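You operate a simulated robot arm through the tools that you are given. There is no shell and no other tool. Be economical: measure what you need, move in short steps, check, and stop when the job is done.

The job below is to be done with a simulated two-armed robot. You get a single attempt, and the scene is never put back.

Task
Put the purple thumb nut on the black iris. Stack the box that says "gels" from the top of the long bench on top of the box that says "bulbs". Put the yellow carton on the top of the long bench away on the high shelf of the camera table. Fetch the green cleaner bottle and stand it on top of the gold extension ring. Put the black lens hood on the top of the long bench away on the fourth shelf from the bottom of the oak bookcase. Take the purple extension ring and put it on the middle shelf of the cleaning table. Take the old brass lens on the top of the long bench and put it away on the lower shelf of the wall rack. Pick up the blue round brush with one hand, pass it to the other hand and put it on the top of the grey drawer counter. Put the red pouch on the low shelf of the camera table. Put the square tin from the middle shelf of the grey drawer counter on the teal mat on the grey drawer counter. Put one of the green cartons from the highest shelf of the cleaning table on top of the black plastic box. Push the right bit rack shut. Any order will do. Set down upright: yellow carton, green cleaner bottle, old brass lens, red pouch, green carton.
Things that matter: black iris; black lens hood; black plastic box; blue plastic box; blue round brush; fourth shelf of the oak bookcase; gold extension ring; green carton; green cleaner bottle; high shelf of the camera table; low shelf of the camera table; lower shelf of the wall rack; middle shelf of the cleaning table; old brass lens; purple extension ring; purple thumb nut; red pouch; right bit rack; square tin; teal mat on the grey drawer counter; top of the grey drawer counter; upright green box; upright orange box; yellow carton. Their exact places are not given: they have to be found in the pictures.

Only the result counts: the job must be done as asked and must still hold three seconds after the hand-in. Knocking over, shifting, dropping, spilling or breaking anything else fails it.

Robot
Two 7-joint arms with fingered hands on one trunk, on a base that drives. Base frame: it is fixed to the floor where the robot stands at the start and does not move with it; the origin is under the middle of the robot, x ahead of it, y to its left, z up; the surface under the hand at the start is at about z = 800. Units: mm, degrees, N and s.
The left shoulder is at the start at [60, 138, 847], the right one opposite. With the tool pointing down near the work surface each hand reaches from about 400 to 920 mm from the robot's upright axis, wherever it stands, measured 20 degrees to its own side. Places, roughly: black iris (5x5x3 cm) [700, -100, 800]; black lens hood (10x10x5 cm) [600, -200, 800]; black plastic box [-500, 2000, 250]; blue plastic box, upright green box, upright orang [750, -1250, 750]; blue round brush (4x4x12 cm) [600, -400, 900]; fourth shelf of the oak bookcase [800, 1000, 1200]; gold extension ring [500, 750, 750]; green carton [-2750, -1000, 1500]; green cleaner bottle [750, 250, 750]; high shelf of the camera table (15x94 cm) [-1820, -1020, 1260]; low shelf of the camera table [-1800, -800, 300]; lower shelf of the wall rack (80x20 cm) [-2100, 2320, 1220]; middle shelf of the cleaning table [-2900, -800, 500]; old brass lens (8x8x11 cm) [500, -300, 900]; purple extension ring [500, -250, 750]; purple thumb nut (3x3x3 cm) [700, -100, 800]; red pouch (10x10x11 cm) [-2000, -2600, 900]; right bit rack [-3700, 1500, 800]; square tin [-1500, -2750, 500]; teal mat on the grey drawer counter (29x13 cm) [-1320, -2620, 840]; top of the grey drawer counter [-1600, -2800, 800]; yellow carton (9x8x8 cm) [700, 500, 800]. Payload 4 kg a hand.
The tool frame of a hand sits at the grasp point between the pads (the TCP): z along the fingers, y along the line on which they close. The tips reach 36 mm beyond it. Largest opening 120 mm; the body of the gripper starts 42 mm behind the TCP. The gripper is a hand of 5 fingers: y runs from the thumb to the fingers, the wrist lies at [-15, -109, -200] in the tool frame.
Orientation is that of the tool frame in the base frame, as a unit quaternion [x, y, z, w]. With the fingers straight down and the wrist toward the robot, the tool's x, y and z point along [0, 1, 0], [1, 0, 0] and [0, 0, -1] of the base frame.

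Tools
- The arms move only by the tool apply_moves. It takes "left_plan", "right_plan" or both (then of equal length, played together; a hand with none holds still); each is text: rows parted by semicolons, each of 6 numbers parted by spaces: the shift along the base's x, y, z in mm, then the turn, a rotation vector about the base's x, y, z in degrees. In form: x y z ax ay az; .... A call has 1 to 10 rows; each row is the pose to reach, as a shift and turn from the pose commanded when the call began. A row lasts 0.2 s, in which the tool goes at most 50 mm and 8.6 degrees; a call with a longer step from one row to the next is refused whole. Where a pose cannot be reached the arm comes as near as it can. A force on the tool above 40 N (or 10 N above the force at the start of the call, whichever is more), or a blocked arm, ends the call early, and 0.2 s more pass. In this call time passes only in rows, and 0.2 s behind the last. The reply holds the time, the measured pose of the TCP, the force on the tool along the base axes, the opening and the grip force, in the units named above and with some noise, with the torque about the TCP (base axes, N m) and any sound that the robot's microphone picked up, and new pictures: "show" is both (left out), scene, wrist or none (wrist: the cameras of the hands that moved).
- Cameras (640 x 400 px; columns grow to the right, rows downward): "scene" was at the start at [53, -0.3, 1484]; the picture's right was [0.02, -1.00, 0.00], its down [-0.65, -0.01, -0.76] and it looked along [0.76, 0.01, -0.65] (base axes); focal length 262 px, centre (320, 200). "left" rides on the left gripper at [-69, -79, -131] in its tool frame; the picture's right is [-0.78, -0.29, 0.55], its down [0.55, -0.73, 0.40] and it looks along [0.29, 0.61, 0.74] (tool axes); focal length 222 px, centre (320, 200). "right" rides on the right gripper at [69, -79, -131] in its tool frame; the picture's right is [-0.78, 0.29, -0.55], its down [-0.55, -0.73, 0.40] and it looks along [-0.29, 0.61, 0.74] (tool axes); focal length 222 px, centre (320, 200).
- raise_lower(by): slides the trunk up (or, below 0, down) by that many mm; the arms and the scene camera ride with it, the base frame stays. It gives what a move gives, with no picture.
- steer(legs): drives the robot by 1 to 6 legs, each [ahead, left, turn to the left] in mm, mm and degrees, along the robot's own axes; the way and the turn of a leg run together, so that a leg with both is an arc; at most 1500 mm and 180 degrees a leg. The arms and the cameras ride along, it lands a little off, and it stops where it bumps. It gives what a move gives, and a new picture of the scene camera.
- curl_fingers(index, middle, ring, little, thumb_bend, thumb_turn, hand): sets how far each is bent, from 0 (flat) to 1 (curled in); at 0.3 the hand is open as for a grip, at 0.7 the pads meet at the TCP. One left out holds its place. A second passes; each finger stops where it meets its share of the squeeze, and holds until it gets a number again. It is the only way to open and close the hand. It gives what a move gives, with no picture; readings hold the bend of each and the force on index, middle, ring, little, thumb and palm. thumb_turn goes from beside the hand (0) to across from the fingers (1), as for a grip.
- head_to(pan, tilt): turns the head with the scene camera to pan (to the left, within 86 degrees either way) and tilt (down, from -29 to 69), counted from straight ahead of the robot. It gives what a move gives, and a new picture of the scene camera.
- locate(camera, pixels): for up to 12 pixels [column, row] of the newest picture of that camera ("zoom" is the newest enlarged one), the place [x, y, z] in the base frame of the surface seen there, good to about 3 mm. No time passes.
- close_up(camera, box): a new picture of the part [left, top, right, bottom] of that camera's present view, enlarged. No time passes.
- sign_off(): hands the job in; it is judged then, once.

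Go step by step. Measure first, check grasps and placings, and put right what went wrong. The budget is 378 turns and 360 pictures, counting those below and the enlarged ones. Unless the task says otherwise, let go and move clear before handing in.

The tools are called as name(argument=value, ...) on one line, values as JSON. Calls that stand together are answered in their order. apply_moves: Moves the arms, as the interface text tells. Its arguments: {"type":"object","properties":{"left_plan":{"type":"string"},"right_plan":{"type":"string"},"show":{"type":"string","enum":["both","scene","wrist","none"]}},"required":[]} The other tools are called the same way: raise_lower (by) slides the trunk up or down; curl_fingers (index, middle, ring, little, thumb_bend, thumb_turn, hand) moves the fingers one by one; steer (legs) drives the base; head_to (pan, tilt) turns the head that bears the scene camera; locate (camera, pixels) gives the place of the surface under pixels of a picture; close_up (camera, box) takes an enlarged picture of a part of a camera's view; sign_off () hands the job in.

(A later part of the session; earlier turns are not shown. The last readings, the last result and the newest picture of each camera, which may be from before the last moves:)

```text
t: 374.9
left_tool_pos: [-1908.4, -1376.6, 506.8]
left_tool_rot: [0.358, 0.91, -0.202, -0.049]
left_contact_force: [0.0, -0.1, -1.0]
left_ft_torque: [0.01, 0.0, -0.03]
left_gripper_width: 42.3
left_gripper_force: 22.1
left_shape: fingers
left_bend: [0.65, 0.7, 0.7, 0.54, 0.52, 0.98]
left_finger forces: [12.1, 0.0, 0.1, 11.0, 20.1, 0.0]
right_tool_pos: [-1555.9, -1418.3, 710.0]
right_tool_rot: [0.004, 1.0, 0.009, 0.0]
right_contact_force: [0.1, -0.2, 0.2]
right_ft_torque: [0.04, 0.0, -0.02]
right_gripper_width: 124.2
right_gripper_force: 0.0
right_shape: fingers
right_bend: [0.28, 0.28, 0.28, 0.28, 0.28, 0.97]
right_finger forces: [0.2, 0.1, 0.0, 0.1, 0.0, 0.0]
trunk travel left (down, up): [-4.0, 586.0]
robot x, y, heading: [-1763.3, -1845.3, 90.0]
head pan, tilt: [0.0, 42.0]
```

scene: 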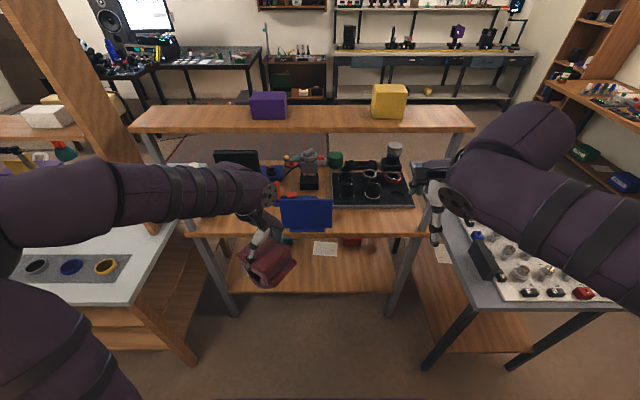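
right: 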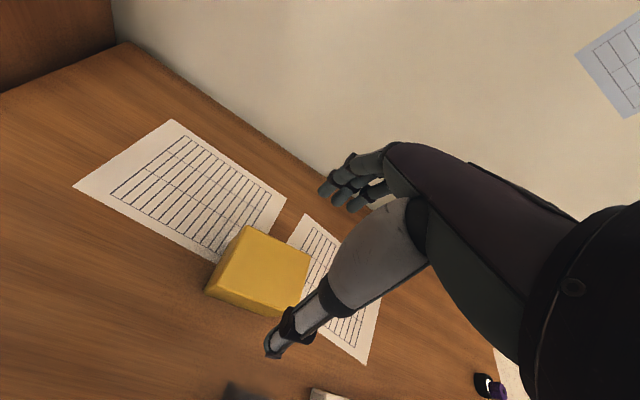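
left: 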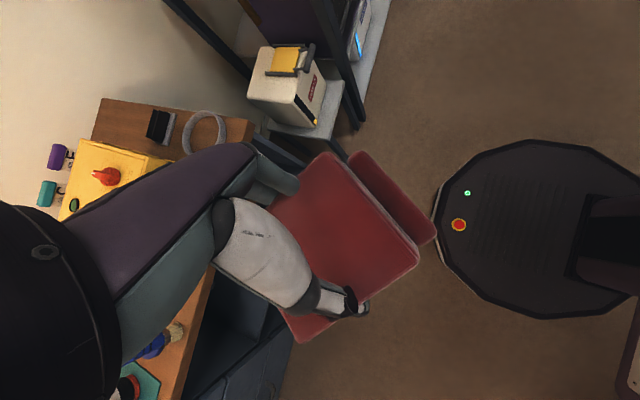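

apply_moves(left_plan="0 10 -30 0 0 0; 0 20 -60 0 0 0; 0 30 -90 0 0 0", show="wrist")

locate(camera="left", pixels=[[330, 170], [345, 230], [400, 250], [305, 210], [300, 325], [380, 280]])

```text
t: 375.7
left_tool_pos: [-1909.4, -1347.5, 416.0]
left_tool_rot: [0.357, 0.911, -0.201, -0.048]
left_contact_force: [-0.4, -0.4, -0.3]
left_ft_torque: [0.01, -0.01, -0.03]
left_gripper_width: 42.3
left_gripper_force: 21.6
left_shape: fingers
left_bend: [0.65, 0.7, 0.7, 0.54, 0.52, 0.98]
left_finger forces: [12.0, 0.0, 0.0, 10.8, 20.1, 0.0]
right_tool_pos: [-1555.0, -1419.0, 709.7]
right_tool_rot: [0.004, 1.0, 0.009, 0.0]
right_contact_force: [0.6, 0.5, -0.5]
right_ft_torque: [-0.02, -0.01, -0.03]
right_gripper_width: 124.6
right_gripper_force: 0.0
right_shape: fingers
right_bend: [0.28, 0.28, 0.28, 0.28, 0.28, 0.97]
right_finger forces: [0.0, 0.1, 0.0, 0.0, 0.0, 0.0]
trunk travel left (down, up): [-4.0, 586.0]
robot x, y, heading: [-1768.7, -1845.7, 90.0]
head pan, tilt: [0.0, 42.0]
```

left: 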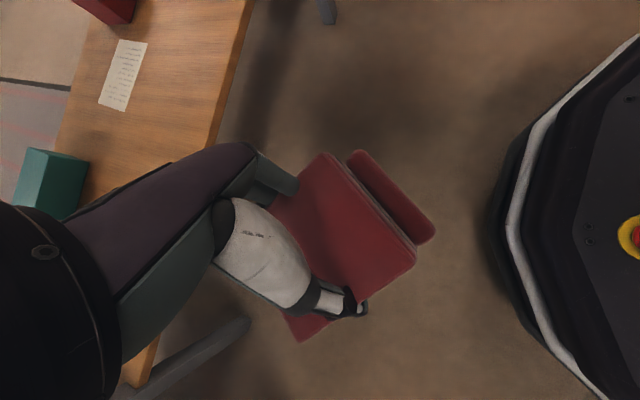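

```text
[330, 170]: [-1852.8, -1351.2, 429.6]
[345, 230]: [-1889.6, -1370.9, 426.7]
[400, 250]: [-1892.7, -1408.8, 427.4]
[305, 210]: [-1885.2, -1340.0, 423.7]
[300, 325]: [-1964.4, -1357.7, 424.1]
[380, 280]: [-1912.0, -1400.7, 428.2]
```

Pouch level, bottom 325. The right hand must stay clear of the table, so drive 190 ahead and extend the left arm.

apply_moves(right_plan="20 -20 0 0 0 0; 40 -40 0 0 0 0; 60 -50 0 0 0 0", show="none")

steer(legs=[[190, 0, 0]])

```text
t: 376.5
left_tool_pos: [-1908.9, -1347.8, 416.9]
left_tool_rot: [0.358, 0.91, -0.202, -0.048]
left_contact_force: [0.1, -0.6, -1.0]
left_ft_torque: [0.01, 0.0, 0.02]
left_gripper_width: 41.9
left_gripper_force: 21.3
left_shape: fingers
left_bend: [0.65, 0.7, 0.7, 0.54, 0.52, 0.98]
left_finger forces: [12.0, 0.1, 0.1, 10.9, 20.1, 0.0]
right_tool_pos: [-1494.8, -1469.5, 711.8]
right_tool_rot: [0.004, 1.0, 0.009, 0.0]
right_contact_force: [0.6, -0.1, 0.5]
right_ft_torque: [-0.01, 0.01, -0.02]
right_gripper_width: 124.3
right_gripper_force: 0.2
right_shape: fingers
right_bend: [0.28, 0.28, 0.28, 0.28, 0.28, 0.97]
right_finger forces: [0.0, 0.0, 0.1, 0.0, 0.1, 0.0]
trunk travel left (down, up): [-4.0, 586.0]
robot x, y, heading: [-1766.2, -1841.5, 90.1]
head pan, tilt: [0.0, 42.0]
```

```text
t: 378.0
left_tool_pos: [-1910.7, -1158.1, 416.5]
left_tool_rot: [0.355, 0.911, -0.202, -0.049]
left_contact_force: [0.4, -0.5, -0.9]
left_ft_torque: [-0.05, 0.01, 0.03]
left_gripper_width: 42.1
left_gripper_force: 22.2
left_shape: fingers
left_bend: [0.65, 0.7, 0.7, 0.54, 0.52, 0.98]
left_finger forces: [12.0, 0.1, 0.0, 10.9, 20.1, 0.1]
right_tool_pos: [-1498.2, -1275.7, 713.1]
right_tool_rot: [0.002, 1.0, 0.008, 0.001]
right_contact_force: [0.7, -0.3, -0.3]
right_ft_torque: [-0.04, 0.0, -0.02]
right_gripper_width: 124.6
right_gripper_force: 0.1
right_shape: fingers
right_bend: [0.28, 0.28, 0.28, 0.28, 0.28, 0.97]
right_finger forces: [0.0, 0.0, 0.1, 0.0, 0.1, 0.1]
trunk travel left (down, up): [-4.0, 586.0]
robot x, y, heading: [-1766.8, -1654.7, 90.4]
head pan, tilt: [0.0, 42.0]
```

scene: 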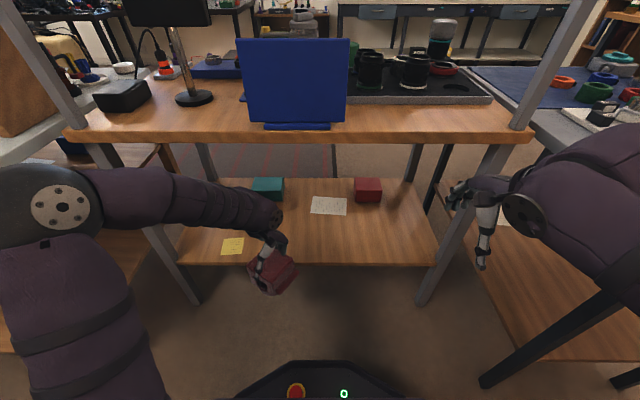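

locate(camera="scene", pixels=[[130, 195], [70, 200], [200, 205], [255, 215], [165, 265], [190, 300], [300, 255], [220, 250], [400, 255], [270, 188]])

```text
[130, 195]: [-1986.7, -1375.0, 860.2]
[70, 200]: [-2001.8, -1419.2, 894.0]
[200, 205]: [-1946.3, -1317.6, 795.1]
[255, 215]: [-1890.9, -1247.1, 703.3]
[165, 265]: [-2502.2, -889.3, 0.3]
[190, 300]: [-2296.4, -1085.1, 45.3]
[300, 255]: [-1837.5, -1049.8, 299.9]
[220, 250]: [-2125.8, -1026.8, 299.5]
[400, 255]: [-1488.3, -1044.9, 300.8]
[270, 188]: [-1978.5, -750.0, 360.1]
```

Clear of the leg and tabletop. Extend 160 mm into the shelf.

apply_moves(left_plan="0 40 0 0 0 0; 0 80 0 0 0 0; 0 120 0 0 0 0; 0 155 0 0 0 0; 0 155 -8 0 0 0; 0 155 -15 0 0 0; 0 155 -20 0 0 0; 0 155 -24 0 0 0", show="wrist")

```text
t: 379.7
left_tool_pos: [-1909.3, -998.8, 405.9]
left_tool_rot: [0.355, 0.913, -0.196, -0.049]
left_contact_force: [-0.2, -8.0, 23.3]
left_ft_torque: [-0.85, 0.66, 0.24]
left_gripper_width: 42.5
left_gripper_force: 19.5
left_shape: fingers
left_bend: [0.68, 0.7, 0.7, 0.58, 0.52, 0.98]
left_finger forces: [5.5, 0.1, 0.1, 3.4, 29.8, 0.0]
right_tool_pos: [-1496.8, -1277.3, 712.3]
right_tool_rot: [0.001, 1.0, 0.01, 0.0]
right_contact_force: [-0.4, -1.6, 0.3]
right_ft_torque: [-0.02, -0.04, -0.03]
right_gripper_width: 124.5
right_gripper_force: 0.0
right_shape: fingers
right_bend: [0.28, 0.28, 0.28, 0.28, 0.28, 0.97]
right_finger forces: [0.0, 0.0, 0.1, 0.0, 0.1, 0.0]
trunk travel left (down, up): [-4.0, 586.0]
robot x, y, heading: [-1762.3, -1651.7, 90.2]
head pan, tilt: [0.0, 42.0]
stopped in row 8 (left hand): the force on the tool passed its limit at 42 N (the readings are from after the stop); the commanded pose is now the measured one
```

left: 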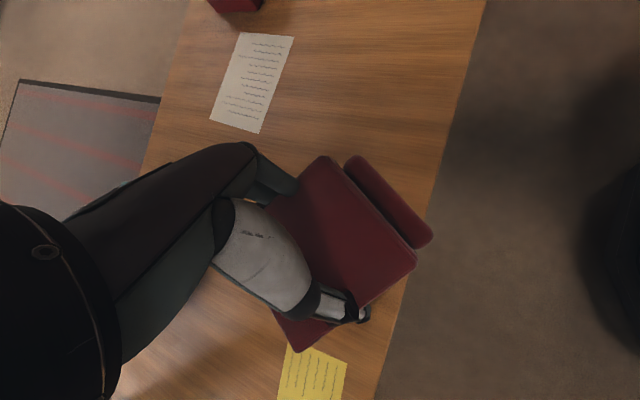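

locate(camera="left", pixels=[[330, 175], [345, 230], [400, 250], [305, 215], [300, 330], [380, 280], [410, 300], [440, 200]])

apply_moves(left_plan="0 0 3 0 0 0", show="none")

```text
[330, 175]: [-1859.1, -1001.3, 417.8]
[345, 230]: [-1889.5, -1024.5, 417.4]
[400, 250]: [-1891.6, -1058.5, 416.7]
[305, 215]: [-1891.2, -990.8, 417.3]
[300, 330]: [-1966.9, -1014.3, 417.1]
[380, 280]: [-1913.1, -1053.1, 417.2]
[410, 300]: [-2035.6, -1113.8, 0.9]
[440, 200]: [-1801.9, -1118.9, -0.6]
```

```text
t: 380.1
left_tool_pos: [-1910.9, -1000.2, 405.1]
left_tool_rot: [0.356, 0.912, -0.197, -0.049]
left_contact_force: [1.1, -3.0, 18.4]
left_ft_torque: [-0.79, 0.59, 0.16]
left_gripper_width: 42.4
left_gripper_force: 17.9
left_shape: fingers
left_bend: [0.67, 0.7, 0.7, 0.58, 0.52, 0.98]
left_finger forces: [7.3, 0.0, 0.0, 3.1, 26.2, 0.0]
right_tool_pos: [-1497.2, -1276.3, 712.1]
right_tool_rot: [0.002, 1.0, 0.01, 0.0]
right_contact_force: [-0.2, 0.3, -0.5]
right_ft_torque: [0.0, 0.0, 0.02]
right_gripper_width: 124.6
right_gripper_force: 0.1
right_shape: fingers
right_bend: [0.28, 0.28, 0.28, 0.28, 0.28, 0.97]
right_finger forces: [0.1, 0.1, 0.0, 0.0, 0.0, 0.0]
trunk travel left (down, up): [-4.0, 586.0]
robot x, y, heading: [-1766.9, -1653.0, 90.2]
head pan, tilt: [0.0, 42.0]
```

The pouch top is perfectly level: it stands. Open the hand fully.

curl_fingers(hand="left", index=0.27, middle=0.27, ring=0.27, little=0.27, thumb_bend=0.27)

close_up(camera="left", box=[200, 100, 480, 400])

```text
t: 381.1
left_tool_pos: [-1910.2, -999.9, 403.6]
left_tool_rot: [0.356, 0.912, -0.197, -0.049]
left_contact_force: [0.8, -0.1, 0.1]
left_ft_torque: [0.0, -0.01, 0.02]
left_gripper_width: 127.8
left_gripper_force: 0.1
left_shape: fingers
left_bend: [0.27, 0.27, 0.27, 0.27, 0.27, 0.97]
left_finger forces: [0.0, 0.0, 0.0, 0.0, 0.0, 0.1]
right_tool_pos: [-1497.5, -1275.1, 713.2]
right_tool_rot: [0.002, 1.0, 0.009, 0.0]
right_contact_force: [-0.2, -0.6, 0.7]
right_ft_torque: [-0.01, -0.02, -0.02]
right_gripper_width: 124.5
right_gripper_force: 0.1
right_shape: fingers
right_bend: [0.28, 0.28, 0.28, 0.28, 0.28, 0.97]
right_finger forces: [0.1, 0.1, 0.1, 0.0, 0.1, 0.1]
trunk travel left (down, up): [-4.0, 586.0]
robot x, y, heading: [-1765.0, -1649.2, 90.2]
head pan, tilt: [0.0, 42.0]
```

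```text
1.33 times, centred on (340, 250) of left
```

zoom: 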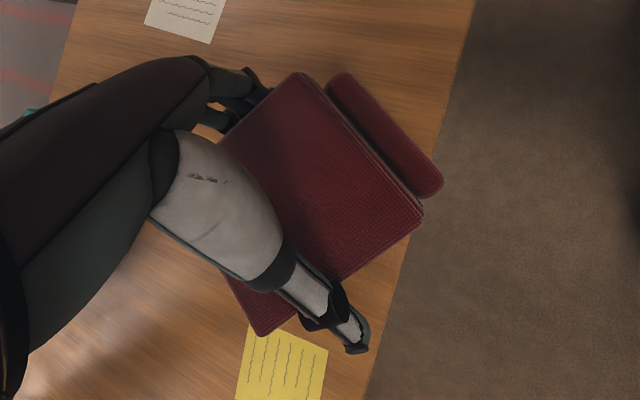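

curl_fingers(hand="left", index=0.12, middle=0.12, ring=0.12, little=0.12, thumb_bend=0.22)

apply_moves(left_plan="3 3 10 0 0 0; 8 8 28 0 0 0; 14 14 46 0 0 0; 20 20 66 0 0 0", show="wrist")

```text
t: 382.1
left_tool_pos: [-1911.1, -1000.4, 404.2]
left_tool_rot: [0.356, 0.912, -0.199, -0.048]
left_contact_force: [-0.3, -0.8, 0.1]
left_ft_torque: [-0.03, 0.0, -0.01]
left_gripper_width: 158.8
left_gripper_force: 0.1
left_shape: fingers
left_bend: [0.12, 0.12, 0.12, 0.12, 0.22, 0.97]
left_finger forces: [0.1, 0.0, 0.0, 0.0, 0.0, 0.0]
right_tool_pos: [-1497.3, -1275.8, 712.3]
right_tool_rot: [0.001, 1.0, 0.009, 0.0]
right_contact_force: [0.4, 0.7, -0.1]
right_ft_torque: [0.01, -0.01, 0.01]
right_gripper_width: 124.5
right_gripper_force: 0.1
right_shape: fingers
right_bend: [0.28, 0.28, 0.28, 0.28, 0.28, 0.97]
right_finger forces: [0.0, 0.0, 0.0, 0.0, 0.0, 0.1]
trunk travel left (down, up): [-4.0, 586.0]
robot x, y, heading: [-1766.2, -1650.6, 90.3]
head pan, tilt: [0.0, 42.0]
```

```text
t: 383.1
left_tool_pos: [-1895.3, -991.1, 451.4]
left_tool_rot: [0.355, 0.909, -0.212, -0.045]
left_contact_force: [-0.2, 0.1, 0.8]
left_ft_torque: [0.0, -0.01, 0.0]
left_gripper_width: 158.6
left_gripper_force: 0.0
left_shape: fingers
left_bend: [0.12, 0.12, 0.12, 0.12, 0.22, 0.97]
left_finger forces: [0.0, 0.0, 0.0, 0.0, 0.1, 0.0]
right_tool_pos: [-1501.3, -1277.5, 709.8]
right_tool_rot: [0.0, 1.0, 0.008, 0.002]
right_contact_force: [-0.4, 1.1, -0.3]
right_ft_torque: [-0.01, 0.02, -0.06]
right_gripper_width: 124.5
right_gripper_force: 0.0
right_shape: fingers
right_bend: [0.28, 0.28, 0.28, 0.28, 0.28, 0.97]
right_finger forces: [0.0, 0.0, 0.0, 0.0, 0.0, 0.0]
trunk travel left (down, up): [-4.0, 586.0]
robot x, y, heading: [-1762.0, -1656.9, 90.4]
head pan, tilt: [0.0, 42.0]
```

left: 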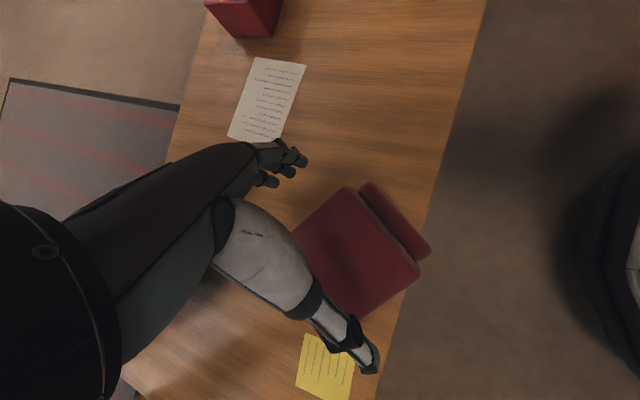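

Pouch stands free. Rise a bit more and back out with the base.

apply_moves(left_plan="4 4 20 0 0 0; 8 6 40 0 0 0", show="none")

```text
t: 383.9
left_tool_pos: [-1904.5, -1018.6, 451.0]
left_tool_rot: [0.359, 0.892, -0.271, -0.043]
left_contact_force: [0.9, 0.2, 0.1]
left_ft_torque: [0.0, 0.0, 0.0]
left_gripper_width: 158.7
left_gripper_force: 0.0
left_shape: fingers
left_bend: [0.12, 0.12, 0.12, 0.12, 0.22, 0.97]
left_finger forces: [0.0, 0.0, 0.0, 0.0, 0.0, 0.0]
right_tool_pos: [-1506.5, -1274.5, 716.1]
right_tool_rot: [-0.003, 1.0, 0.009, 0.002]
right_contact_force: [0.1, -0.2, -0.6]
right_ft_torque: [0.02, -0.03, -0.03]
right_gripper_width: 124.4
right_gripper_force: 0.1
right_shape: fingers
right_bend: [0.28, 0.28, 0.28, 0.28, 0.28, 0.97]
right_finger forces: [0.1, 0.1, 0.0, 0.0, 0.0, 0.0]
trunk travel left (down, up): [-4.0, 586.0]
robot x, y, heading: [-1767.2, -1651.9, 90.9]
head pan, tilt: [0.0, 42.0]
stopped in row 2 (left hand): the arm was blocked; the commanded pose is now the measured one
```

Blocked by the tabletop; and the fingertips on the far side are still lower than the lid. Undo the hand tilt (raises the fingers, brings the wrist out).

apply_moves(left_plan="0 0 0 6 -5.5 0; 0 0 0 12 -11.5 0; 0 0 3 18 -17 0; 0 0 6 22 -20 0", show="wrist")

locate(camera="left", pixels=[[300, 160], [290, 172], [270, 182], [365, 360], [345, 250], [400, 260]])

```text
t: 384.9
left_tool_pos: [-1897.9, -1014.8, 464.2]
left_tool_rot: [0.386, 0.921, -0.021, 0.042]
left_contact_force: [-0.3, -0.4, -0.3]
left_ft_torque: [-0.02, 0.01, -0.02]
left_gripper_width: 158.7
left_gripper_force: 0.1
left_shape: fingers
left_bend: [0.12, 0.12, 0.12, 0.12, 0.22, 0.97]
left_finger forces: [0.0, 0.0, 0.1, 0.0, 0.0, 0.1]
right_tool_pos: [-1502.1, -1274.3, 712.6]
right_tool_rot: [-0.001, 1.0, 0.009, 0.001]
right_contact_force: [0.4, 0.4, 0.6]
right_ft_torque: [-0.01, 0.01, 0.03]
right_gripper_width: 124.7
right_gripper_force: 0.0
right_shape: fingers
right_bend: [0.28, 0.28, 0.28, 0.28, 0.28, 0.97]
right_finger forces: [0.0, 0.1, 0.0, 0.0, 0.1, 0.0]
trunk travel left (down, up): [-4.0, 586.0]
robot x, y, heading: [-1764.6, -1654.8, 90.5]
head pan, tilt: [0.0, 42.0]
```

left: 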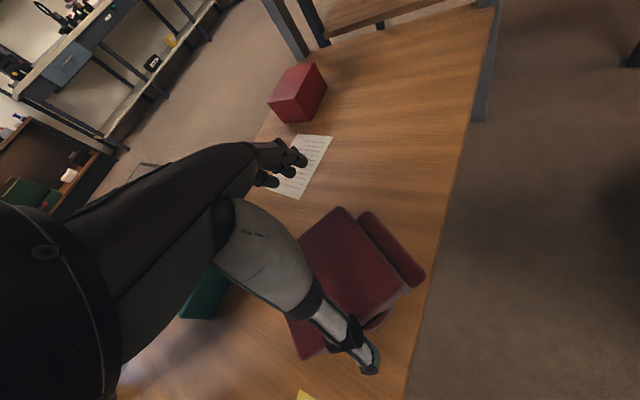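

```text
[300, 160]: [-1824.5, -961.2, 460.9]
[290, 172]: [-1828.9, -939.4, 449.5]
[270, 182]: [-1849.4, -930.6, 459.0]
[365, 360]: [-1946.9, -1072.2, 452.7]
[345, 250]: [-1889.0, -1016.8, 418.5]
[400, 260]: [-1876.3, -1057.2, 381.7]
```

Fingertips are now above the lid (≈450 vs 418). Back out.

steer(legs=[[-330, 0, 0]])

```text
t: 387.0
left_tool_pos: [-1887.6, -1341.5, 461.4]
left_tool_rot: [0.391, 0.919, -0.022, 0.042]
left_contact_force: [0.5, 0.0, 0.3]
left_ft_torque: [0.02, 0.03, -0.01]
left_gripper_width: 158.6
left_gripper_force: 0.1
left_shape: fingers
left_bend: [0.12, 0.12, 0.12, 0.12, 0.22, 0.97]
left_finger forces: [0.1, 0.0, 0.0, 0.1, 0.1, 0.0]
right_tool_pos: [-1495.9, -1605.8, 713.0]
right_tool_rot: [0.003, 1.0, 0.009, 0.0]
right_contact_force: [0.1, 1.3, -0.2]
right_ft_torque: [0.0, 0.02, -0.02]
right_gripper_width: 124.3
right_gripper_force: 0.0
right_shape: fingers
right_bend: [0.28, 0.28, 0.28, 0.28, 0.28, 0.97]
right_finger forces: [0.0, 0.0, 0.0, 0.0, 0.0, 0.1]
trunk travel left (down, up): [-4.0, 586.0]
robot x, y, heading: [-1763.3, -1982.2, 90.3]
head pan, tilt: [0.0, 42.0]
```

scene: 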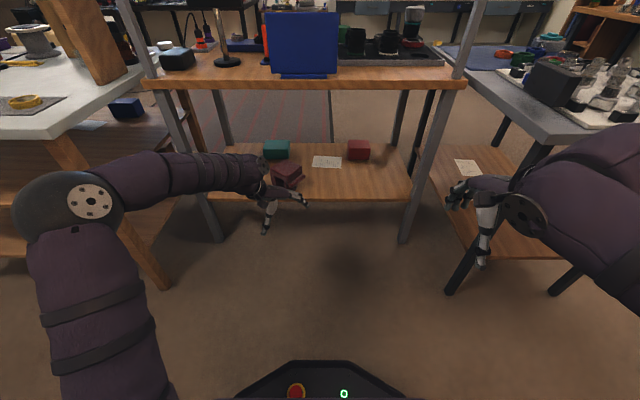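

Red pouch is on the low shelf. Next: purple ring. Raise the trunk and retract the left arm first.

raise_lower(by=400)

apply_moves(left_plan="0 -40 20 0 0 8; 0 -80 40 0 0 16; 0 -120 60 0 0 24; 0 -160 80 0 0 32; 0 -190 100 0 0 40; 0 -200 120 0 0 43", show="none")

```text
t: 390.9
left_tool_pos: [-1888.1, -1342.3, 862.8]
left_tool_rot: [0.391, 0.919, -0.022, 0.041]
left_contact_force: [-0.2, 0.3, 0.0]
left_ft_torque: [-0.04, 0.03, 0.03]
left_gripper_width: 158.8
left_gripper_force: 0.1
left_shape: fingers
left_bend: [0.12, 0.12, 0.12, 0.12, 0.22, 0.97]
left_finger forces: [0.0, 0.1, 0.0, 0.1, 0.0, 0.0]
right_tool_pos: [-1495.5, -1605.4, 1111.8]
right_tool_rot: [0.002, 1.0, 0.009, -0.001]
right_contact_force: [0.3, -0.2, -0.3]
right_ft_torque: [0.0, -0.01, -0.01]
right_gripper_width: 124.8
right_gripper_force: 0.0
right_shape: fingers
right_bend: [0.28, 0.28, 0.28, 0.28, 0.28, 0.97]
right_finger forces: [0.1, 0.0, 0.0, 0.1, 0.1, 0.0]
trunk travel left (down, up): [-404.0, 186.0]
robot x, y, heading: [-1765.2, -1982.5, 90.1]
head pan, tilt: [0.0, 42.0]
```

```text
t: 392.3
left_tool_pos: [-1888.1, -1541.1, 983.2]
left_tool_rot: [0.026, 0.999, -0.006, 0.045]
left_contact_force: [0.0, 1.1, 0.5]
left_ft_torque: [-0.01, 0.02, 0.0]
left_gripper_width: 158.9
left_gripper_force: 0.0
left_shape: fingers
left_bend: [0.12, 0.12, 0.12, 0.12, 0.22, 0.97]
left_finger forces: [0.0, 0.0, 0.1, 0.0, 0.0, 0.1]
right_tool_pos: [-1495.4, -1606.7, 1112.2]
right_tool_rot: [0.002, 1.0, 0.009, 0.0]
right_contact_force: [0.2, 0.4, 0.4]
right_ft_torque: [0.0, -0.02, 0.0]
right_gripper_width: 124.6
right_gripper_force: 0.1
right_shape: fingers
right_bend: [0.28, 0.28, 0.28, 0.28, 0.28, 0.97]
right_finger forces: [0.1, 0.1, 0.0, 0.0, 0.0, 0.1]
trunk travel left (down, up): [-404.0, 186.0]
robot x, y, heading: [-1768.3, -1983.8, 90.1]
head pan, tilt: [0.0, 42.0]
```

steer(legs=[[0, 0, -90], [1480, 0, 0], [0, 1500, 0], [0, 250, 0]])

```text
t: 411.9
left_tool_pos: [75.9, -17.0, 983.1]
left_tool_rot: [0.71, 0.703, -0.037, 0.03]
left_contact_force: [-0.1, -0.1, -0.2]
left_ft_torque: [-0.01, 0.0, -0.04]
left_gripper_width: 158.7
left_gripper_force: 0.2
left_shape: fingers
left_bend: [0.12, 0.12, 0.12, 0.12, 0.22, 0.97]
left_finger forces: [0.0, 0.0, 0.1, 0.0, 0.1, 0.0]
right_tool_pos: [29.6, -412.6, 1112.5]
right_tool_rot: [0.694, 0.719, 0.006, 0.006]
right_contact_force: [0.0, 0.9, -0.8]
right_ft_torque: [-0.04, -0.03, 0.01]
right_gripper_width: 124.5
right_gripper_force: 0.0
right_shape: fingers
right_bend: [0.28, 0.28, 0.28, 0.28, 0.28, 0.97]
right_finger forces: [0.1, 0.1, 0.0, 0.0, 0.1, 0.0]
trunk travel left (down, up): [-404.0, 186.0]
robot x, y, heading: [-358.0, -164.5, 2.6]
head pan, tilt: [0.0, 42.0]
```

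scene: 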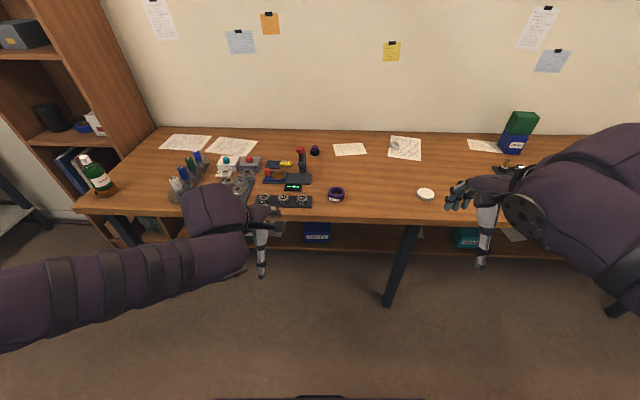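

Everything on the bench is intact. I drive nearer and pre-rotate the right hand (yaw +90, then pitch 45°) so the ring can later be placed flat inside a shelf.

steer(legs=[[225, 10, -2.6]])

apply_moves(right_plan="5 5 0 0 0 8.5; 10 10 0 0 0 17; 15 15 0 0 0 25.5; 20 20 0 0 0 34; 25 25 0 0 0 42.5; 30 30 0 0 0 51; 35 35 0 0 0 59.5; 40 40 0 0 0 68; 45 45 0 0 0 76.5; 50 50 0 0 0 85", show="none")

```text
t: 413.6
left_tool_pos: [308.8, -22.8, 982.8]
left_tool_rot: [0.726, 0.686, -0.038, 0.029]
left_contact_force: [0.9, -0.2, 0.1]
left_ft_torque: [0.01, -0.01, -0.02]
left_gripper_width: 158.9
left_gripper_force: 0.1
left_shape: fingers
left_bend: [0.12, 0.12, 0.12, 0.12, 0.22, 0.97]
left_finger forces: [0.1, 0.0, 0.0, 0.0, 0.0, 0.0]
right_tool_pos: [242.8, -415.6, 1111.7]
right_tool_rot: [0.709, 0.705, 0.006, 0.007]
right_contact_force: [0.3, 0.1, 0.4]
right_ft_torque: [0.0, 0.01, -0.02]
right_gripper_width: 124.4
right_gripper_force: 0.0
right_shape: fingers
right_bend: [0.28, 0.28, 0.28, 0.28, 0.28, 0.97]
right_finger forces: [0.1, 0.0, 0.0, 0.1, 0.1, 0.1]
trunk travel left (down, up): [-404.0, 186.0]
robot x, y, heading: [-131.9, -147.1, 0.2]
head pan, tilt: [0.0, 42.0]
```

scene: 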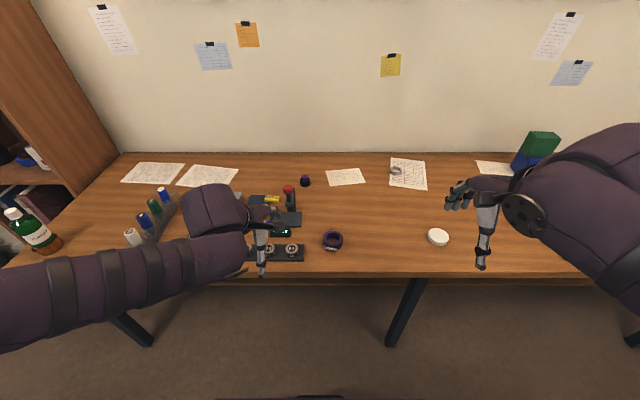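

```text
t: 415.8
left_tool_pos: [308.3, -21.5, 983.2]
left_tool_rot: [0.726, 0.686, -0.038, 0.03]
left_contact_force: [0.7, -0.4, -0.1]
left_ft_torque: [0.02, 0.0, 0.02]
left_gripper_width: 158.7
left_gripper_force: 0.0
left_shape: fingers
left_bend: [0.12, 0.12, 0.12, 0.12, 0.22, 0.97]
left_finger forces: [0.0, 0.0, 0.0, 0.0, 0.1, 0.0]
right_tool_pos: [294.5, -366.3, 1112.1]
right_tool_rot: [0.046, 0.999, 0.009, 0.001]
right_contact_force: [0.7, -0.1, -0.6]
right_ft_torque: [-0.01, 0.01, 0.0]
right_gripper_width: 124.5
right_gripper_force: 0.1
right_shape: fingers
right_bend: [0.28, 0.28, 0.28, 0.28, 0.28, 0.97]
right_finger forces: [0.0, 0.1, 0.1, 0.1, 0.0, 0.0]
trunk travel left (down, up): [-404.0, 186.0]
robot x, y, heading: [-132.9, -147.2, -0.0]
head pan, tilt: [0.0, 42.0]
```

apply_moves(right_plan="14 29 -20 0 -7.5 1; 28 58 -45 0 -15 2; 42 87 -70 0 -22.5 3; 56 116 -95 0 -30 4; 70 146 -120 0 -37.5 5; 85 176 -150 0 -45 5", left_plan="0 25 15 0 0 0; 0 50 30 0 0 0; 0 75 45 0 0 0; 0 100 60 0 0 0; 0 125 75 0 0 0; 0 150 90 0 0 0", show="none")

curl_fingers(hand="right", index=0.35, middle=0.35, ring=1, little=1, thumb_bend=0.35, thumb_turn=1)

close_up(camera="scene", box=[240, 130, 440, 290])

locate(camera="zoom", pixels=[[350, 295], [345, 275], [365, 310], [320, 295], [380, 295], [350, 240], [300, 240]])

```text
t: 417.2
left_tool_pos: [309.4, 127.0, 1072.3]
left_tool_rot: [0.725, 0.687, -0.038, 0.029]
left_contact_force: [0.4, 0.9, -0.3]
left_ft_torque: [0.03, 0.0, -0.02]
left_gripper_width: 158.9
left_gripper_force: 0.1
left_shape: fingers
left_bend: [0.12, 0.12, 0.12, 0.12, 0.22, 0.97]
left_finger forces: [0.1, 0.0, 0.0, 0.0, 0.0, 0.0]
right_tool_pos: [378.6, -187.2, 960.2]
right_tool_rot: [-0.001, 0.924, 0.026, 0.381]
right_contact_force: [0.3, -0.4, -0.8]
right_ft_torque: [-0.01, 0.03, 0.0]
right_gripper_width: 124.6
right_gripper_force: 0.1
right_shape: fingers
right_bend: [0.28, 0.28, 0.28, 0.28, 0.28, 0.97]
right_finger forces: [0.0, 0.0, 0.1, 0.0, 0.0, 0.0]
trunk travel left (down, up): [-404.0, 186.0]
robot x, y, heading: [-133.4, -145.7, -0.3]
head pan, tilt: [0.0, 42.0]
```

```text
t: 418.2
left_tool_pos: [309.5, 127.2, 1072.9]
left_tool_rot: [0.726, 0.686, -0.037, 0.029]
left_contact_force: [-0.3, 0.3, 0.1]
left_ft_torque: [-0.03, 0.0, 0.01]
left_gripper_width: 159.0
left_gripper_force: 0.1
left_shape: fingers
left_bend: [0.12, 0.12, 0.12, 0.12, 0.22, 0.97]
left_finger forces: [0.1, 0.0, 0.1, 0.0, 0.0, 0.0]
right_tool_pos: [377.4, -186.1, 962.5]
right_tool_rot: [-0.003, 0.924, 0.027, 0.382]
right_contact_force: [-0.3, -0.2, 0.1]
right_ft_torque: [0.03, 0.0, 0.0]
right_gripper_width: 105.1
right_gripper_force: 0.0
right_shape: fingers
right_bend: [0.35, 0.35, 1.0, 1.0, 0.35, 0.98]
right_finger forces: [0.1, 0.1, 0.0, 0.0, 0.1, 0.0]
trunk travel left (down, up): [-404.0, 186.0]
robot x, y, heading: [-133.4, -144.1, 0.0]
head pan, tilt: [0.0, 42.0]
```

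```text
2.50 times, centred on (340, 210) of scene
```

zoom: 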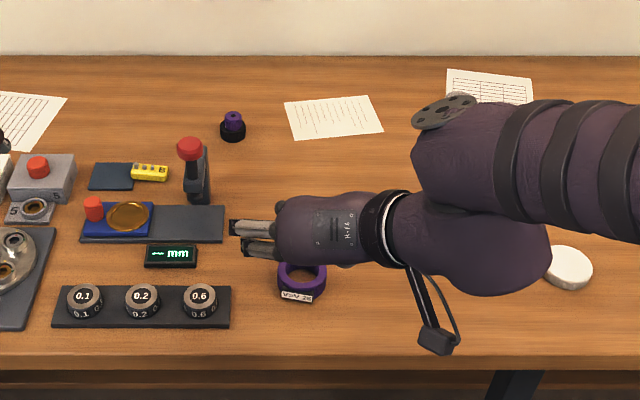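

```text
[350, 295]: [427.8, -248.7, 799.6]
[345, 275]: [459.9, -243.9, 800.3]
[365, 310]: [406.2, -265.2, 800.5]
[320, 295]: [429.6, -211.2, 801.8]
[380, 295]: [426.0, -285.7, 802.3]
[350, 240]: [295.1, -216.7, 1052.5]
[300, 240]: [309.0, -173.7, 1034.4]
```

locate(camera="zoom", pixels=[[284, 270], [322, 270], [302, 288], [296, 297], [280, 285], [325, 285], [302, 275], [240, 245], [235, 230]])

close_up(camera="right", box=[0, 0, 640, 400])

```text
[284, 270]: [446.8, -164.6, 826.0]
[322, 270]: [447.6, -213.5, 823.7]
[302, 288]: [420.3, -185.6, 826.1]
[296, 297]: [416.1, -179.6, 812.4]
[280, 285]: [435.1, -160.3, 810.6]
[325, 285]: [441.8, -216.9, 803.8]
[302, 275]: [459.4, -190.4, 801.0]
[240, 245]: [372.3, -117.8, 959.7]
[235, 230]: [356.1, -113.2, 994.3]
```

```text
1.00 times, centred on (320, 200) of right (not enlarged: the box is as wide or as high as the picture)
```

zoom: 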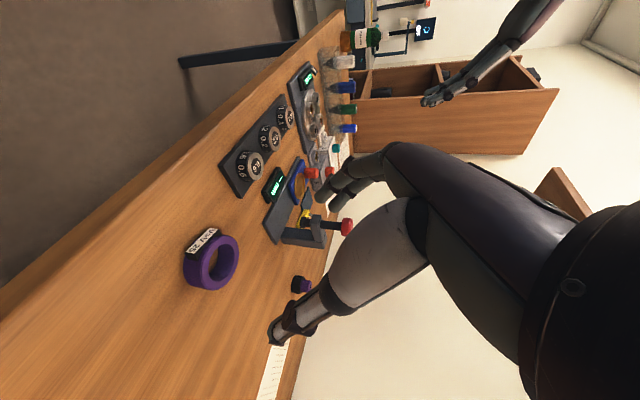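

Ring centre (447,-188), radius 29. Descend with the tilted hand around it.

apply_moves(right_plan="17 2 -40 0 0 0; 34 4 -78 0 0 0; 50 5 -112 0 0 0", show="wrist")

locate(camera="right", pixels=[[275, 335], [332, 190], [335, 200], [250, 260], [290, 290], [268, 240], [310, 250]])

```text
t: 419.0
left_tool_pos: [309.8, 125.3, 1072.9]
left_tool_rot: [0.726, 0.687, -0.036, 0.029]
left_contact_force: [0.3, -0.8, -0.2]
left_ft_torque: [0.02, -0.04, 0.0]
left_gripper_width: 159.0
left_gripper_force: 0.0
left_shape: fingers
left_bend: [0.12, 0.12, 0.12, 0.12, 0.22, 0.97]
left_finger forces: [0.1, 0.0, 0.0, 0.0, 0.1, 0.1]
right_tool_pos: [429.9, -183.3, 848.3]
right_tool_rot: [-0.003, 0.923, 0.028, 0.383]
right_contact_force: [0.2, -0.6, 0.0]
right_ft_torque: [0.07, 0.01, 0.02]
right_gripper_width: 105.0
right_gripper_force: 0.1
right_shape: fingers
right_bend: [0.35, 0.35, 1.0, 1.0, 0.35, 0.98]
right_finger forces: [0.0, 0.1, 0.0, 0.0, 0.1, 0.1]
trunk travel left (down, up): [-404.0, 186.0]
robot x, y, heading: [-131.3, -148.9, 0.2]
head pan, tilt: [0.0, 42.0]
```

right: 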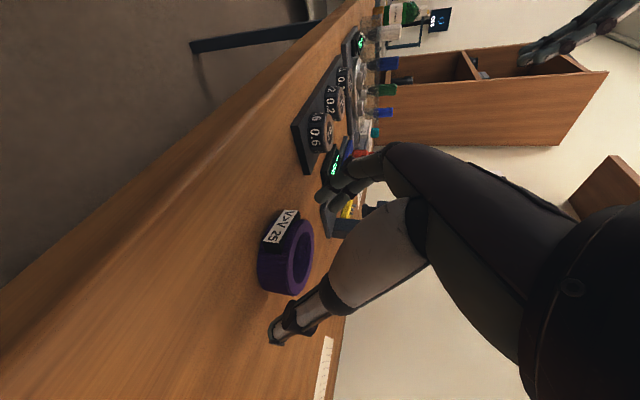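

```text
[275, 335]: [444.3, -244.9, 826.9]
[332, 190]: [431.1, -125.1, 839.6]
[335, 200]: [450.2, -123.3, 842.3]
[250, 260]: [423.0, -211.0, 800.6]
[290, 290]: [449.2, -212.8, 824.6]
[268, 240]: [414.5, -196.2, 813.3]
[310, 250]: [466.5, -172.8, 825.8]
```

Fingers are ~14 mm too high. Lower 11 and close.

apply_moves(right_plan="2 0 -6 0 0 0; 3 0 -11 0 0 0", show="none")

curl_fingers(hand="right", index=0.6, middle=0.6, thumb_bend=0.56)

close_up(camera="right", box=[200, 130, 400, 360])

```text
t: 419.6
left_tool_pos: [310.3, 127.3, 1072.4]
left_tool_rot: [0.726, 0.686, -0.037, 0.029]
left_contact_force: [-0.5, 0.2, 0.1]
left_ft_torque: [0.01, 0.02, 0.0]
left_gripper_width: 159.0
left_gripper_force: 0.0
left_shape: fingers
left_bend: [0.12, 0.12, 0.12, 0.12, 0.22, 0.97]
left_finger forces: [0.1, 0.0, 0.0, 0.0, 0.0, 0.0]
right_tool_pos: [432.3, -183.7, 838.0]
right_tool_rot: [-0.002, 0.924, 0.026, 0.382]
right_contact_force: [0.8, 0.5, -0.3]
right_ft_torque: [0.03, 0.01, 0.02]
right_gripper_width: 104.8
right_gripper_force: 0.0
right_shape: fingers
right_bend: [0.35, 0.35, 1.0, 1.0, 0.35, 0.98]
right_finger forces: [0.0, 0.0, 0.0, 0.0, 0.0, 0.0]
trunk travel left (down, up): [-404.0, 186.0]
robot x, y, heading: [-134.4, -148.0, -0.0]
head pan, tilt: [0.0, 42.0]
```

```text
t: 420.6
left_tool_pos: [309.7, 127.5, 1072.5]
left_tool_rot: [0.725, 0.687, -0.037, 0.029]
left_contact_force: [-0.1, -0.4, 0.2]
left_ft_torque: [0.0, 0.01, 0.03]
left_gripper_width: 158.9
left_gripper_force: 0.1
left_shape: fingers
left_bend: [0.12, 0.12, 0.12, 0.12, 0.22, 0.97]
left_finger forces: [0.0, 0.0, 0.0, 0.0, 0.1, 0.0]
right_tool_pos: [432.1, -182.6, 838.9]
right_tool_rot: [-0.002, 0.924, 0.027, 0.382]
right_contact_force: [-0.1, 0.9, 0.9]
right_ft_torque: [0.07, 0.0, 0.07]
right_gripper_width: 56.1
right_gripper_force: 8.8
right_shape: fingers
right_bend: [0.55, 0.56, 1.0, 1.0, 0.51, 1.0]
right_finger forces: [5.2, 3.9, 0.1, 0.0, 8.6, 0.0]
trunk travel left (down, up): [-404.0, 186.0]
robot x, y, heading: [-131.0, -146.2, 0.1]
head pan, tilt: [0.0, 42.0]
```

```text
1.74 times, centred on (300, 245) of right
```

zoom: 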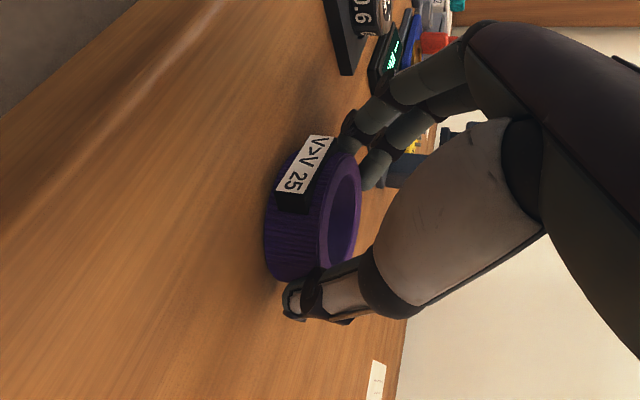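

Gripped; tighten and lift.

curl_fingers(hand="right", index=0.66, middle=0.66, thumb_bend=0.6)

apply_moves(right_plan="0 0 25 0 0 0; 0 0 60 0 0 0; -20 0 100 0 0 0; -40 0 140 0 0 0; -60 0 180 0 0 0; -80 -10 210 0 0 0", show="wrist")

```text
t: 421.6
left_tool_pos: [309.7, 127.5, 1071.7]
left_tool_rot: [0.726, 0.686, -0.038, 0.029]
left_contact_force: [-0.2, 0.2, 0.4]
left_ft_torque: [-0.01, 0.0, -0.03]
left_gripper_width: 159.0
left_gripper_force: 0.0
left_shape: fingers
left_bend: [0.12, 0.12, 0.12, 0.12, 0.22, 0.97]
left_finger forces: [0.0, 0.1, 0.0, 0.0, 0.0, 0.0]
right_tool_pos: [433.0, -183.9, 838.3]
right_tool_rot: [-0.002, 0.924, 0.026, 0.382]
right_contact_force: [0.7, 0.1, 2.0]
right_ft_torque: [0.07, -0.06, 0.0]
right_gripper_width: 55.2
right_gripper_force: 15.4
right_shape: fingers
right_bend: [0.58, 0.6, 1.0, 1.0, 0.51, 1.0]
right_finger forces: [8.4, 6.7, 0.0, 0.0, 15.1, 0.0]
trunk travel left (down, up): [-404.0, 186.0]
robot x, y, heading: [-132.4, -149.4, 0.1]
head pan, tilt: [0.0, 42.0]
```

```text
t: 423.0
left_tool_pos: [309.5, 127.8, 1072.9]
left_tool_rot: [0.726, 0.686, -0.037, 0.03]
left_contact_force: [-0.4, 0.2, -0.2]
left_ft_torque: [0.0, 0.01, 0.02]
left_gripper_width: 158.9
left_gripper_force: 0.0
left_shape: fingers
left_bend: [0.12, 0.12, 0.12, 0.12, 0.22, 0.97]
left_finger forces: [0.0, 0.0, 0.0, 0.0, 0.1, 0.1]
right_tool_pos: [351.6, -193.9, 1050.3]
right_tool_rot: [-0.002, 0.924, 0.026, 0.382]
right_contact_force: [-0.2, 0.3, -0.7]
right_ft_torque: [0.01, 0.04, 0.03]
right_gripper_width: 54.9
right_gripper_force: 14.8
right_shape: fingers
right_bend: [0.58, 0.6, 1.0, 1.0, 0.51, 1.0]
right_finger forces: [8.0, 6.5, 0.0, 0.1, 15.0, 0.0]
trunk travel left (down, up): [-404.0, 186.0]
robot x, y, heading: [-131.6, -145.0, 0.2]
head pan, tilt: [0.0, 42.0]
```

right: 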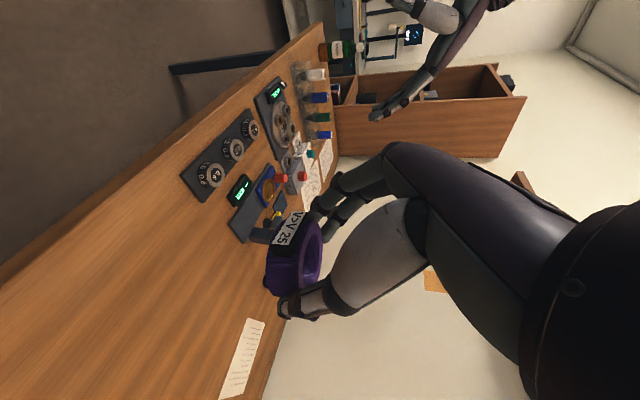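

Ring secured. Drive to the cleaning table's north side.

steer(legs=[[-250, 0, 0], [0, 380, 0], [0, 0, 180], [1400, 0, 0], [1050, 0, 0], [0, 0, 90]])

```text
t: 449.5
left_tool_pos: [-2570.5, -205.0, 1072.1]
left_tool_rot: [0.998, -0.044, -0.047, -0.006]
left_contact_force: [-0.3, 0.3, 0.7]
left_ft_torque: [0.03, -0.01, 0.0]
left_gripper_width: 158.7
left_gripper_force: 0.1
left_shape: fingers
left_bend: [0.12, 0.12, 0.12, 0.12, 0.22, 0.97]
left_finger forces: [0.0, 0.0, 0.1, 0.0, 0.0, 0.0]
right_tool_pos: [-2892.2, -237.4, 1050.0]
right_tool_rot: [0.661, 0.645, -0.256, 0.285]
right_contact_force: [0.1, 0.8, -0.9]
right_ft_torque: [0.02, 0.0, 0.01]
right_gripper_width: 54.8
right_gripper_force: 14.9
right_shape: fingers
right_bend: [0.58, 0.6, 1.0, 1.0, 0.51, 1.0]
right_finger forces: [7.9, 6.6, 0.0, 0.0, 14.7, 0.1]
trunk travel left (down, up): [-404.0, 186.0]
robot x, y, heading: [-2831.8, 246.5, -91.5]
head pan, tilt: [0.0, 42.0]
```

scene: 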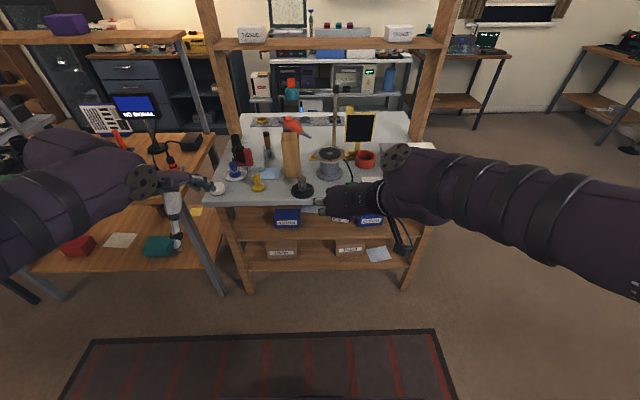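

locate(camera="scene", pixels=[[245, 240], [310, 240], [330, 237], [400, 237], [287, 220], [370, 222], [300, 222], [250, 222], [310, 205], [262, 260], [240, 205], [300, 248]])

close_up(camera="scene", box=[210, 180, 430, 290])

```text
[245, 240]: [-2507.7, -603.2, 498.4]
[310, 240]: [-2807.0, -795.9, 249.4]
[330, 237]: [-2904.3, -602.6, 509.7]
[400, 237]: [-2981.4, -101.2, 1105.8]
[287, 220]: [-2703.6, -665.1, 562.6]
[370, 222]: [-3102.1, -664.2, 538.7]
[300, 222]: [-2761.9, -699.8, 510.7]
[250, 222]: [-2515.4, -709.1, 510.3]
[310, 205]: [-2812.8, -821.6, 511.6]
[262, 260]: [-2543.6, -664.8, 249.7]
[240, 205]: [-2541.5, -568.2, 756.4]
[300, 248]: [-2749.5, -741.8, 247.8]
```

```text
2.91 times, centred on (320, 235) of scene
```

zoom: 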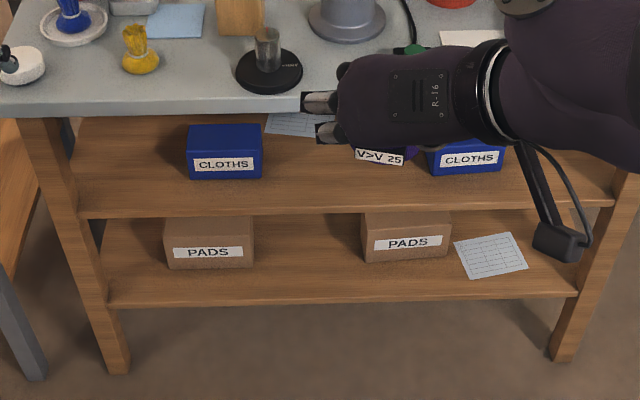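

Middle shelf: z 511, front edge y≈-603, free between the two CLOTHS boxes. Lower the trunk here first.

raise_lower(by=-400)

apply_moves(right_plan="5 -20 -25 0 0 0; 10 -40 -50 0 0 0; 15 -60 -75 0 0 0", left_plan="0 20 30 0 0 0; 0 40 60 0 0 0; 0 50 90 0 0 0", show="none")

```text
t: 453.3
left_tool_pos: [-2570.5, -204.8, 672.0]
left_tool_rot: [0.998, -0.043, -0.047, -0.006]
left_contact_force: [1.0, 0.1, -0.2]
left_ft_torque: [0.02, -0.04, -0.01]
left_gripper_width: 159.1
left_gripper_force: 0.0
left_shape: fingers
left_bend: [0.12, 0.12, 0.12, 0.12, 0.22, 0.97]
left_finger forces: [0.0, 0.0, 0.1, 0.0, 0.0, 0.0]
right_tool_pos: [-2892.7, -237.9, 649.0]
right_tool_rot: [0.662, 0.644, -0.256, 0.285]
right_contact_force: [-0.1, 0.4, -1.0]
right_ft_torque: [0.04, -0.03, 0.03]
right_gripper_width: 55.2
right_gripper_force: 15.0
right_shape: fingers
right_bend: [0.58, 0.6, 1.0, 1.0, 0.51, 1.0]
right_finger forces: [7.9, 6.5, 0.0, 0.1, 14.6, 0.0]
trunk travel left (down, up): [-4.0, 586.0]
robot x, y, heading: [-2827.5, 246.4, -91.4]
head pan, tilt: [0.0, 42.0]
```

```text
t: 454.1
left_tool_pos: [-2568.5, -152.8, 762.5]
left_tool_rot: [0.998, -0.044, -0.047, -0.006]
left_contact_force: [0.3, 0.6, -0.2]
left_ft_torque: [0.02, -0.02, 0.01]
left_gripper_width: 158.6
left_gripper_force: 0.1
left_shape: fingers
left_bend: [0.12, 0.12, 0.12, 0.12, 0.22, 0.97]
left_finger forces: [0.1, 0.0, 0.0, 0.0, 0.0, 0.0]
right_tool_pos: [-2876.0, -296.3, 575.5]
right_tool_rot: [0.661, 0.644, -0.257, 0.285]
right_contact_force: [0.4, 0.4, -0.6]
right_ft_torque: [0.04, -0.03, 0.04]
right_gripper_width: 55.2
right_gripper_force: 14.9
right_shape: fingers
right_bend: [0.58, 0.6, 1.0, 1.0, 0.51, 1.0]
right_finger forces: [7.9, 6.7, 0.0, 0.1, 14.6, 0.0]
trunk travel left (down, up): [-4.0, 586.0]
robot x, y, heading: [-2830.3, 244.4, -91.6]
head pan, tilt: [0.0, 42.0]
```

steer(legs=[[190, 0, 1.5]])

close_up(camera="right", box=[0, 0, 640, 400])

locate(camera="zoom", pixels=[[285, 265], [275, 245], [310, 250], [290, 290], [300, 225], [230, 200], [200, 250]])

```text
t: 455.7
left_tool_pos: [-2561.3, -335.9, 761.8]
left_tool_rot: [0.998, -0.031, -0.047, -0.005]
left_contact_force: [0.2, -0.2, -0.4]
left_ft_torque: [0.0, -0.03, -0.02]
left_gripper_width: 159.0
left_gripper_force: 0.0
left_shape: fingers
left_bend: [0.12, 0.12, 0.12, 0.12, 0.22, 0.97]
left_finger forces: [0.0, 0.0, 0.0, 0.0, 0.1, 0.0]
right_tool_pos: [-2864.6, -486.9, 574.4]
right_tool_rot: [0.654, 0.652, -0.253, 0.288]
right_contact_force: [0.2, 0.1, -0.8]
right_ft_torque: [0.03, -0.01, -0.02]
right_gripper_width: 54.8
right_gripper_force: 14.5
right_shape: fingers
right_bend: [0.58, 0.6, 1.0, 1.0, 0.51, 1.0]
right_finger forces: [7.9, 6.5, 0.0, 0.0, 14.5, 0.0]
trunk travel left (down, up): [-4.0, 586.0]
robot x, y, heading: [-2831.9, 60.1, -90.5]
head pan, tilt: [0.0, 42.0]
```

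scene: 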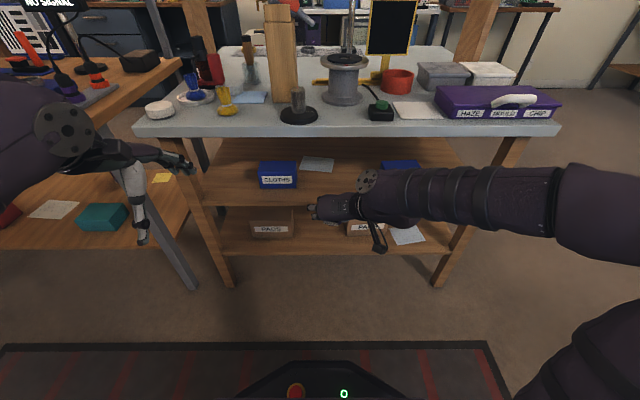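

```text
1.00 times, centred on (320, 200) of right (not enlarged: the box is as wide or as high as the picture)
```

zoom: 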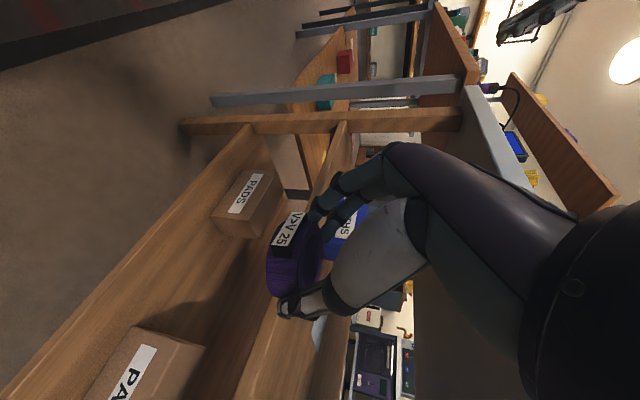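

```text
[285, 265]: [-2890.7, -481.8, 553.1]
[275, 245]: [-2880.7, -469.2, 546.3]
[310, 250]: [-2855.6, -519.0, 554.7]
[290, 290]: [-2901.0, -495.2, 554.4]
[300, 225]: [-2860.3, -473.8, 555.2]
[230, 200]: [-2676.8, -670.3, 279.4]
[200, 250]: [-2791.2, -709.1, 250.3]
```

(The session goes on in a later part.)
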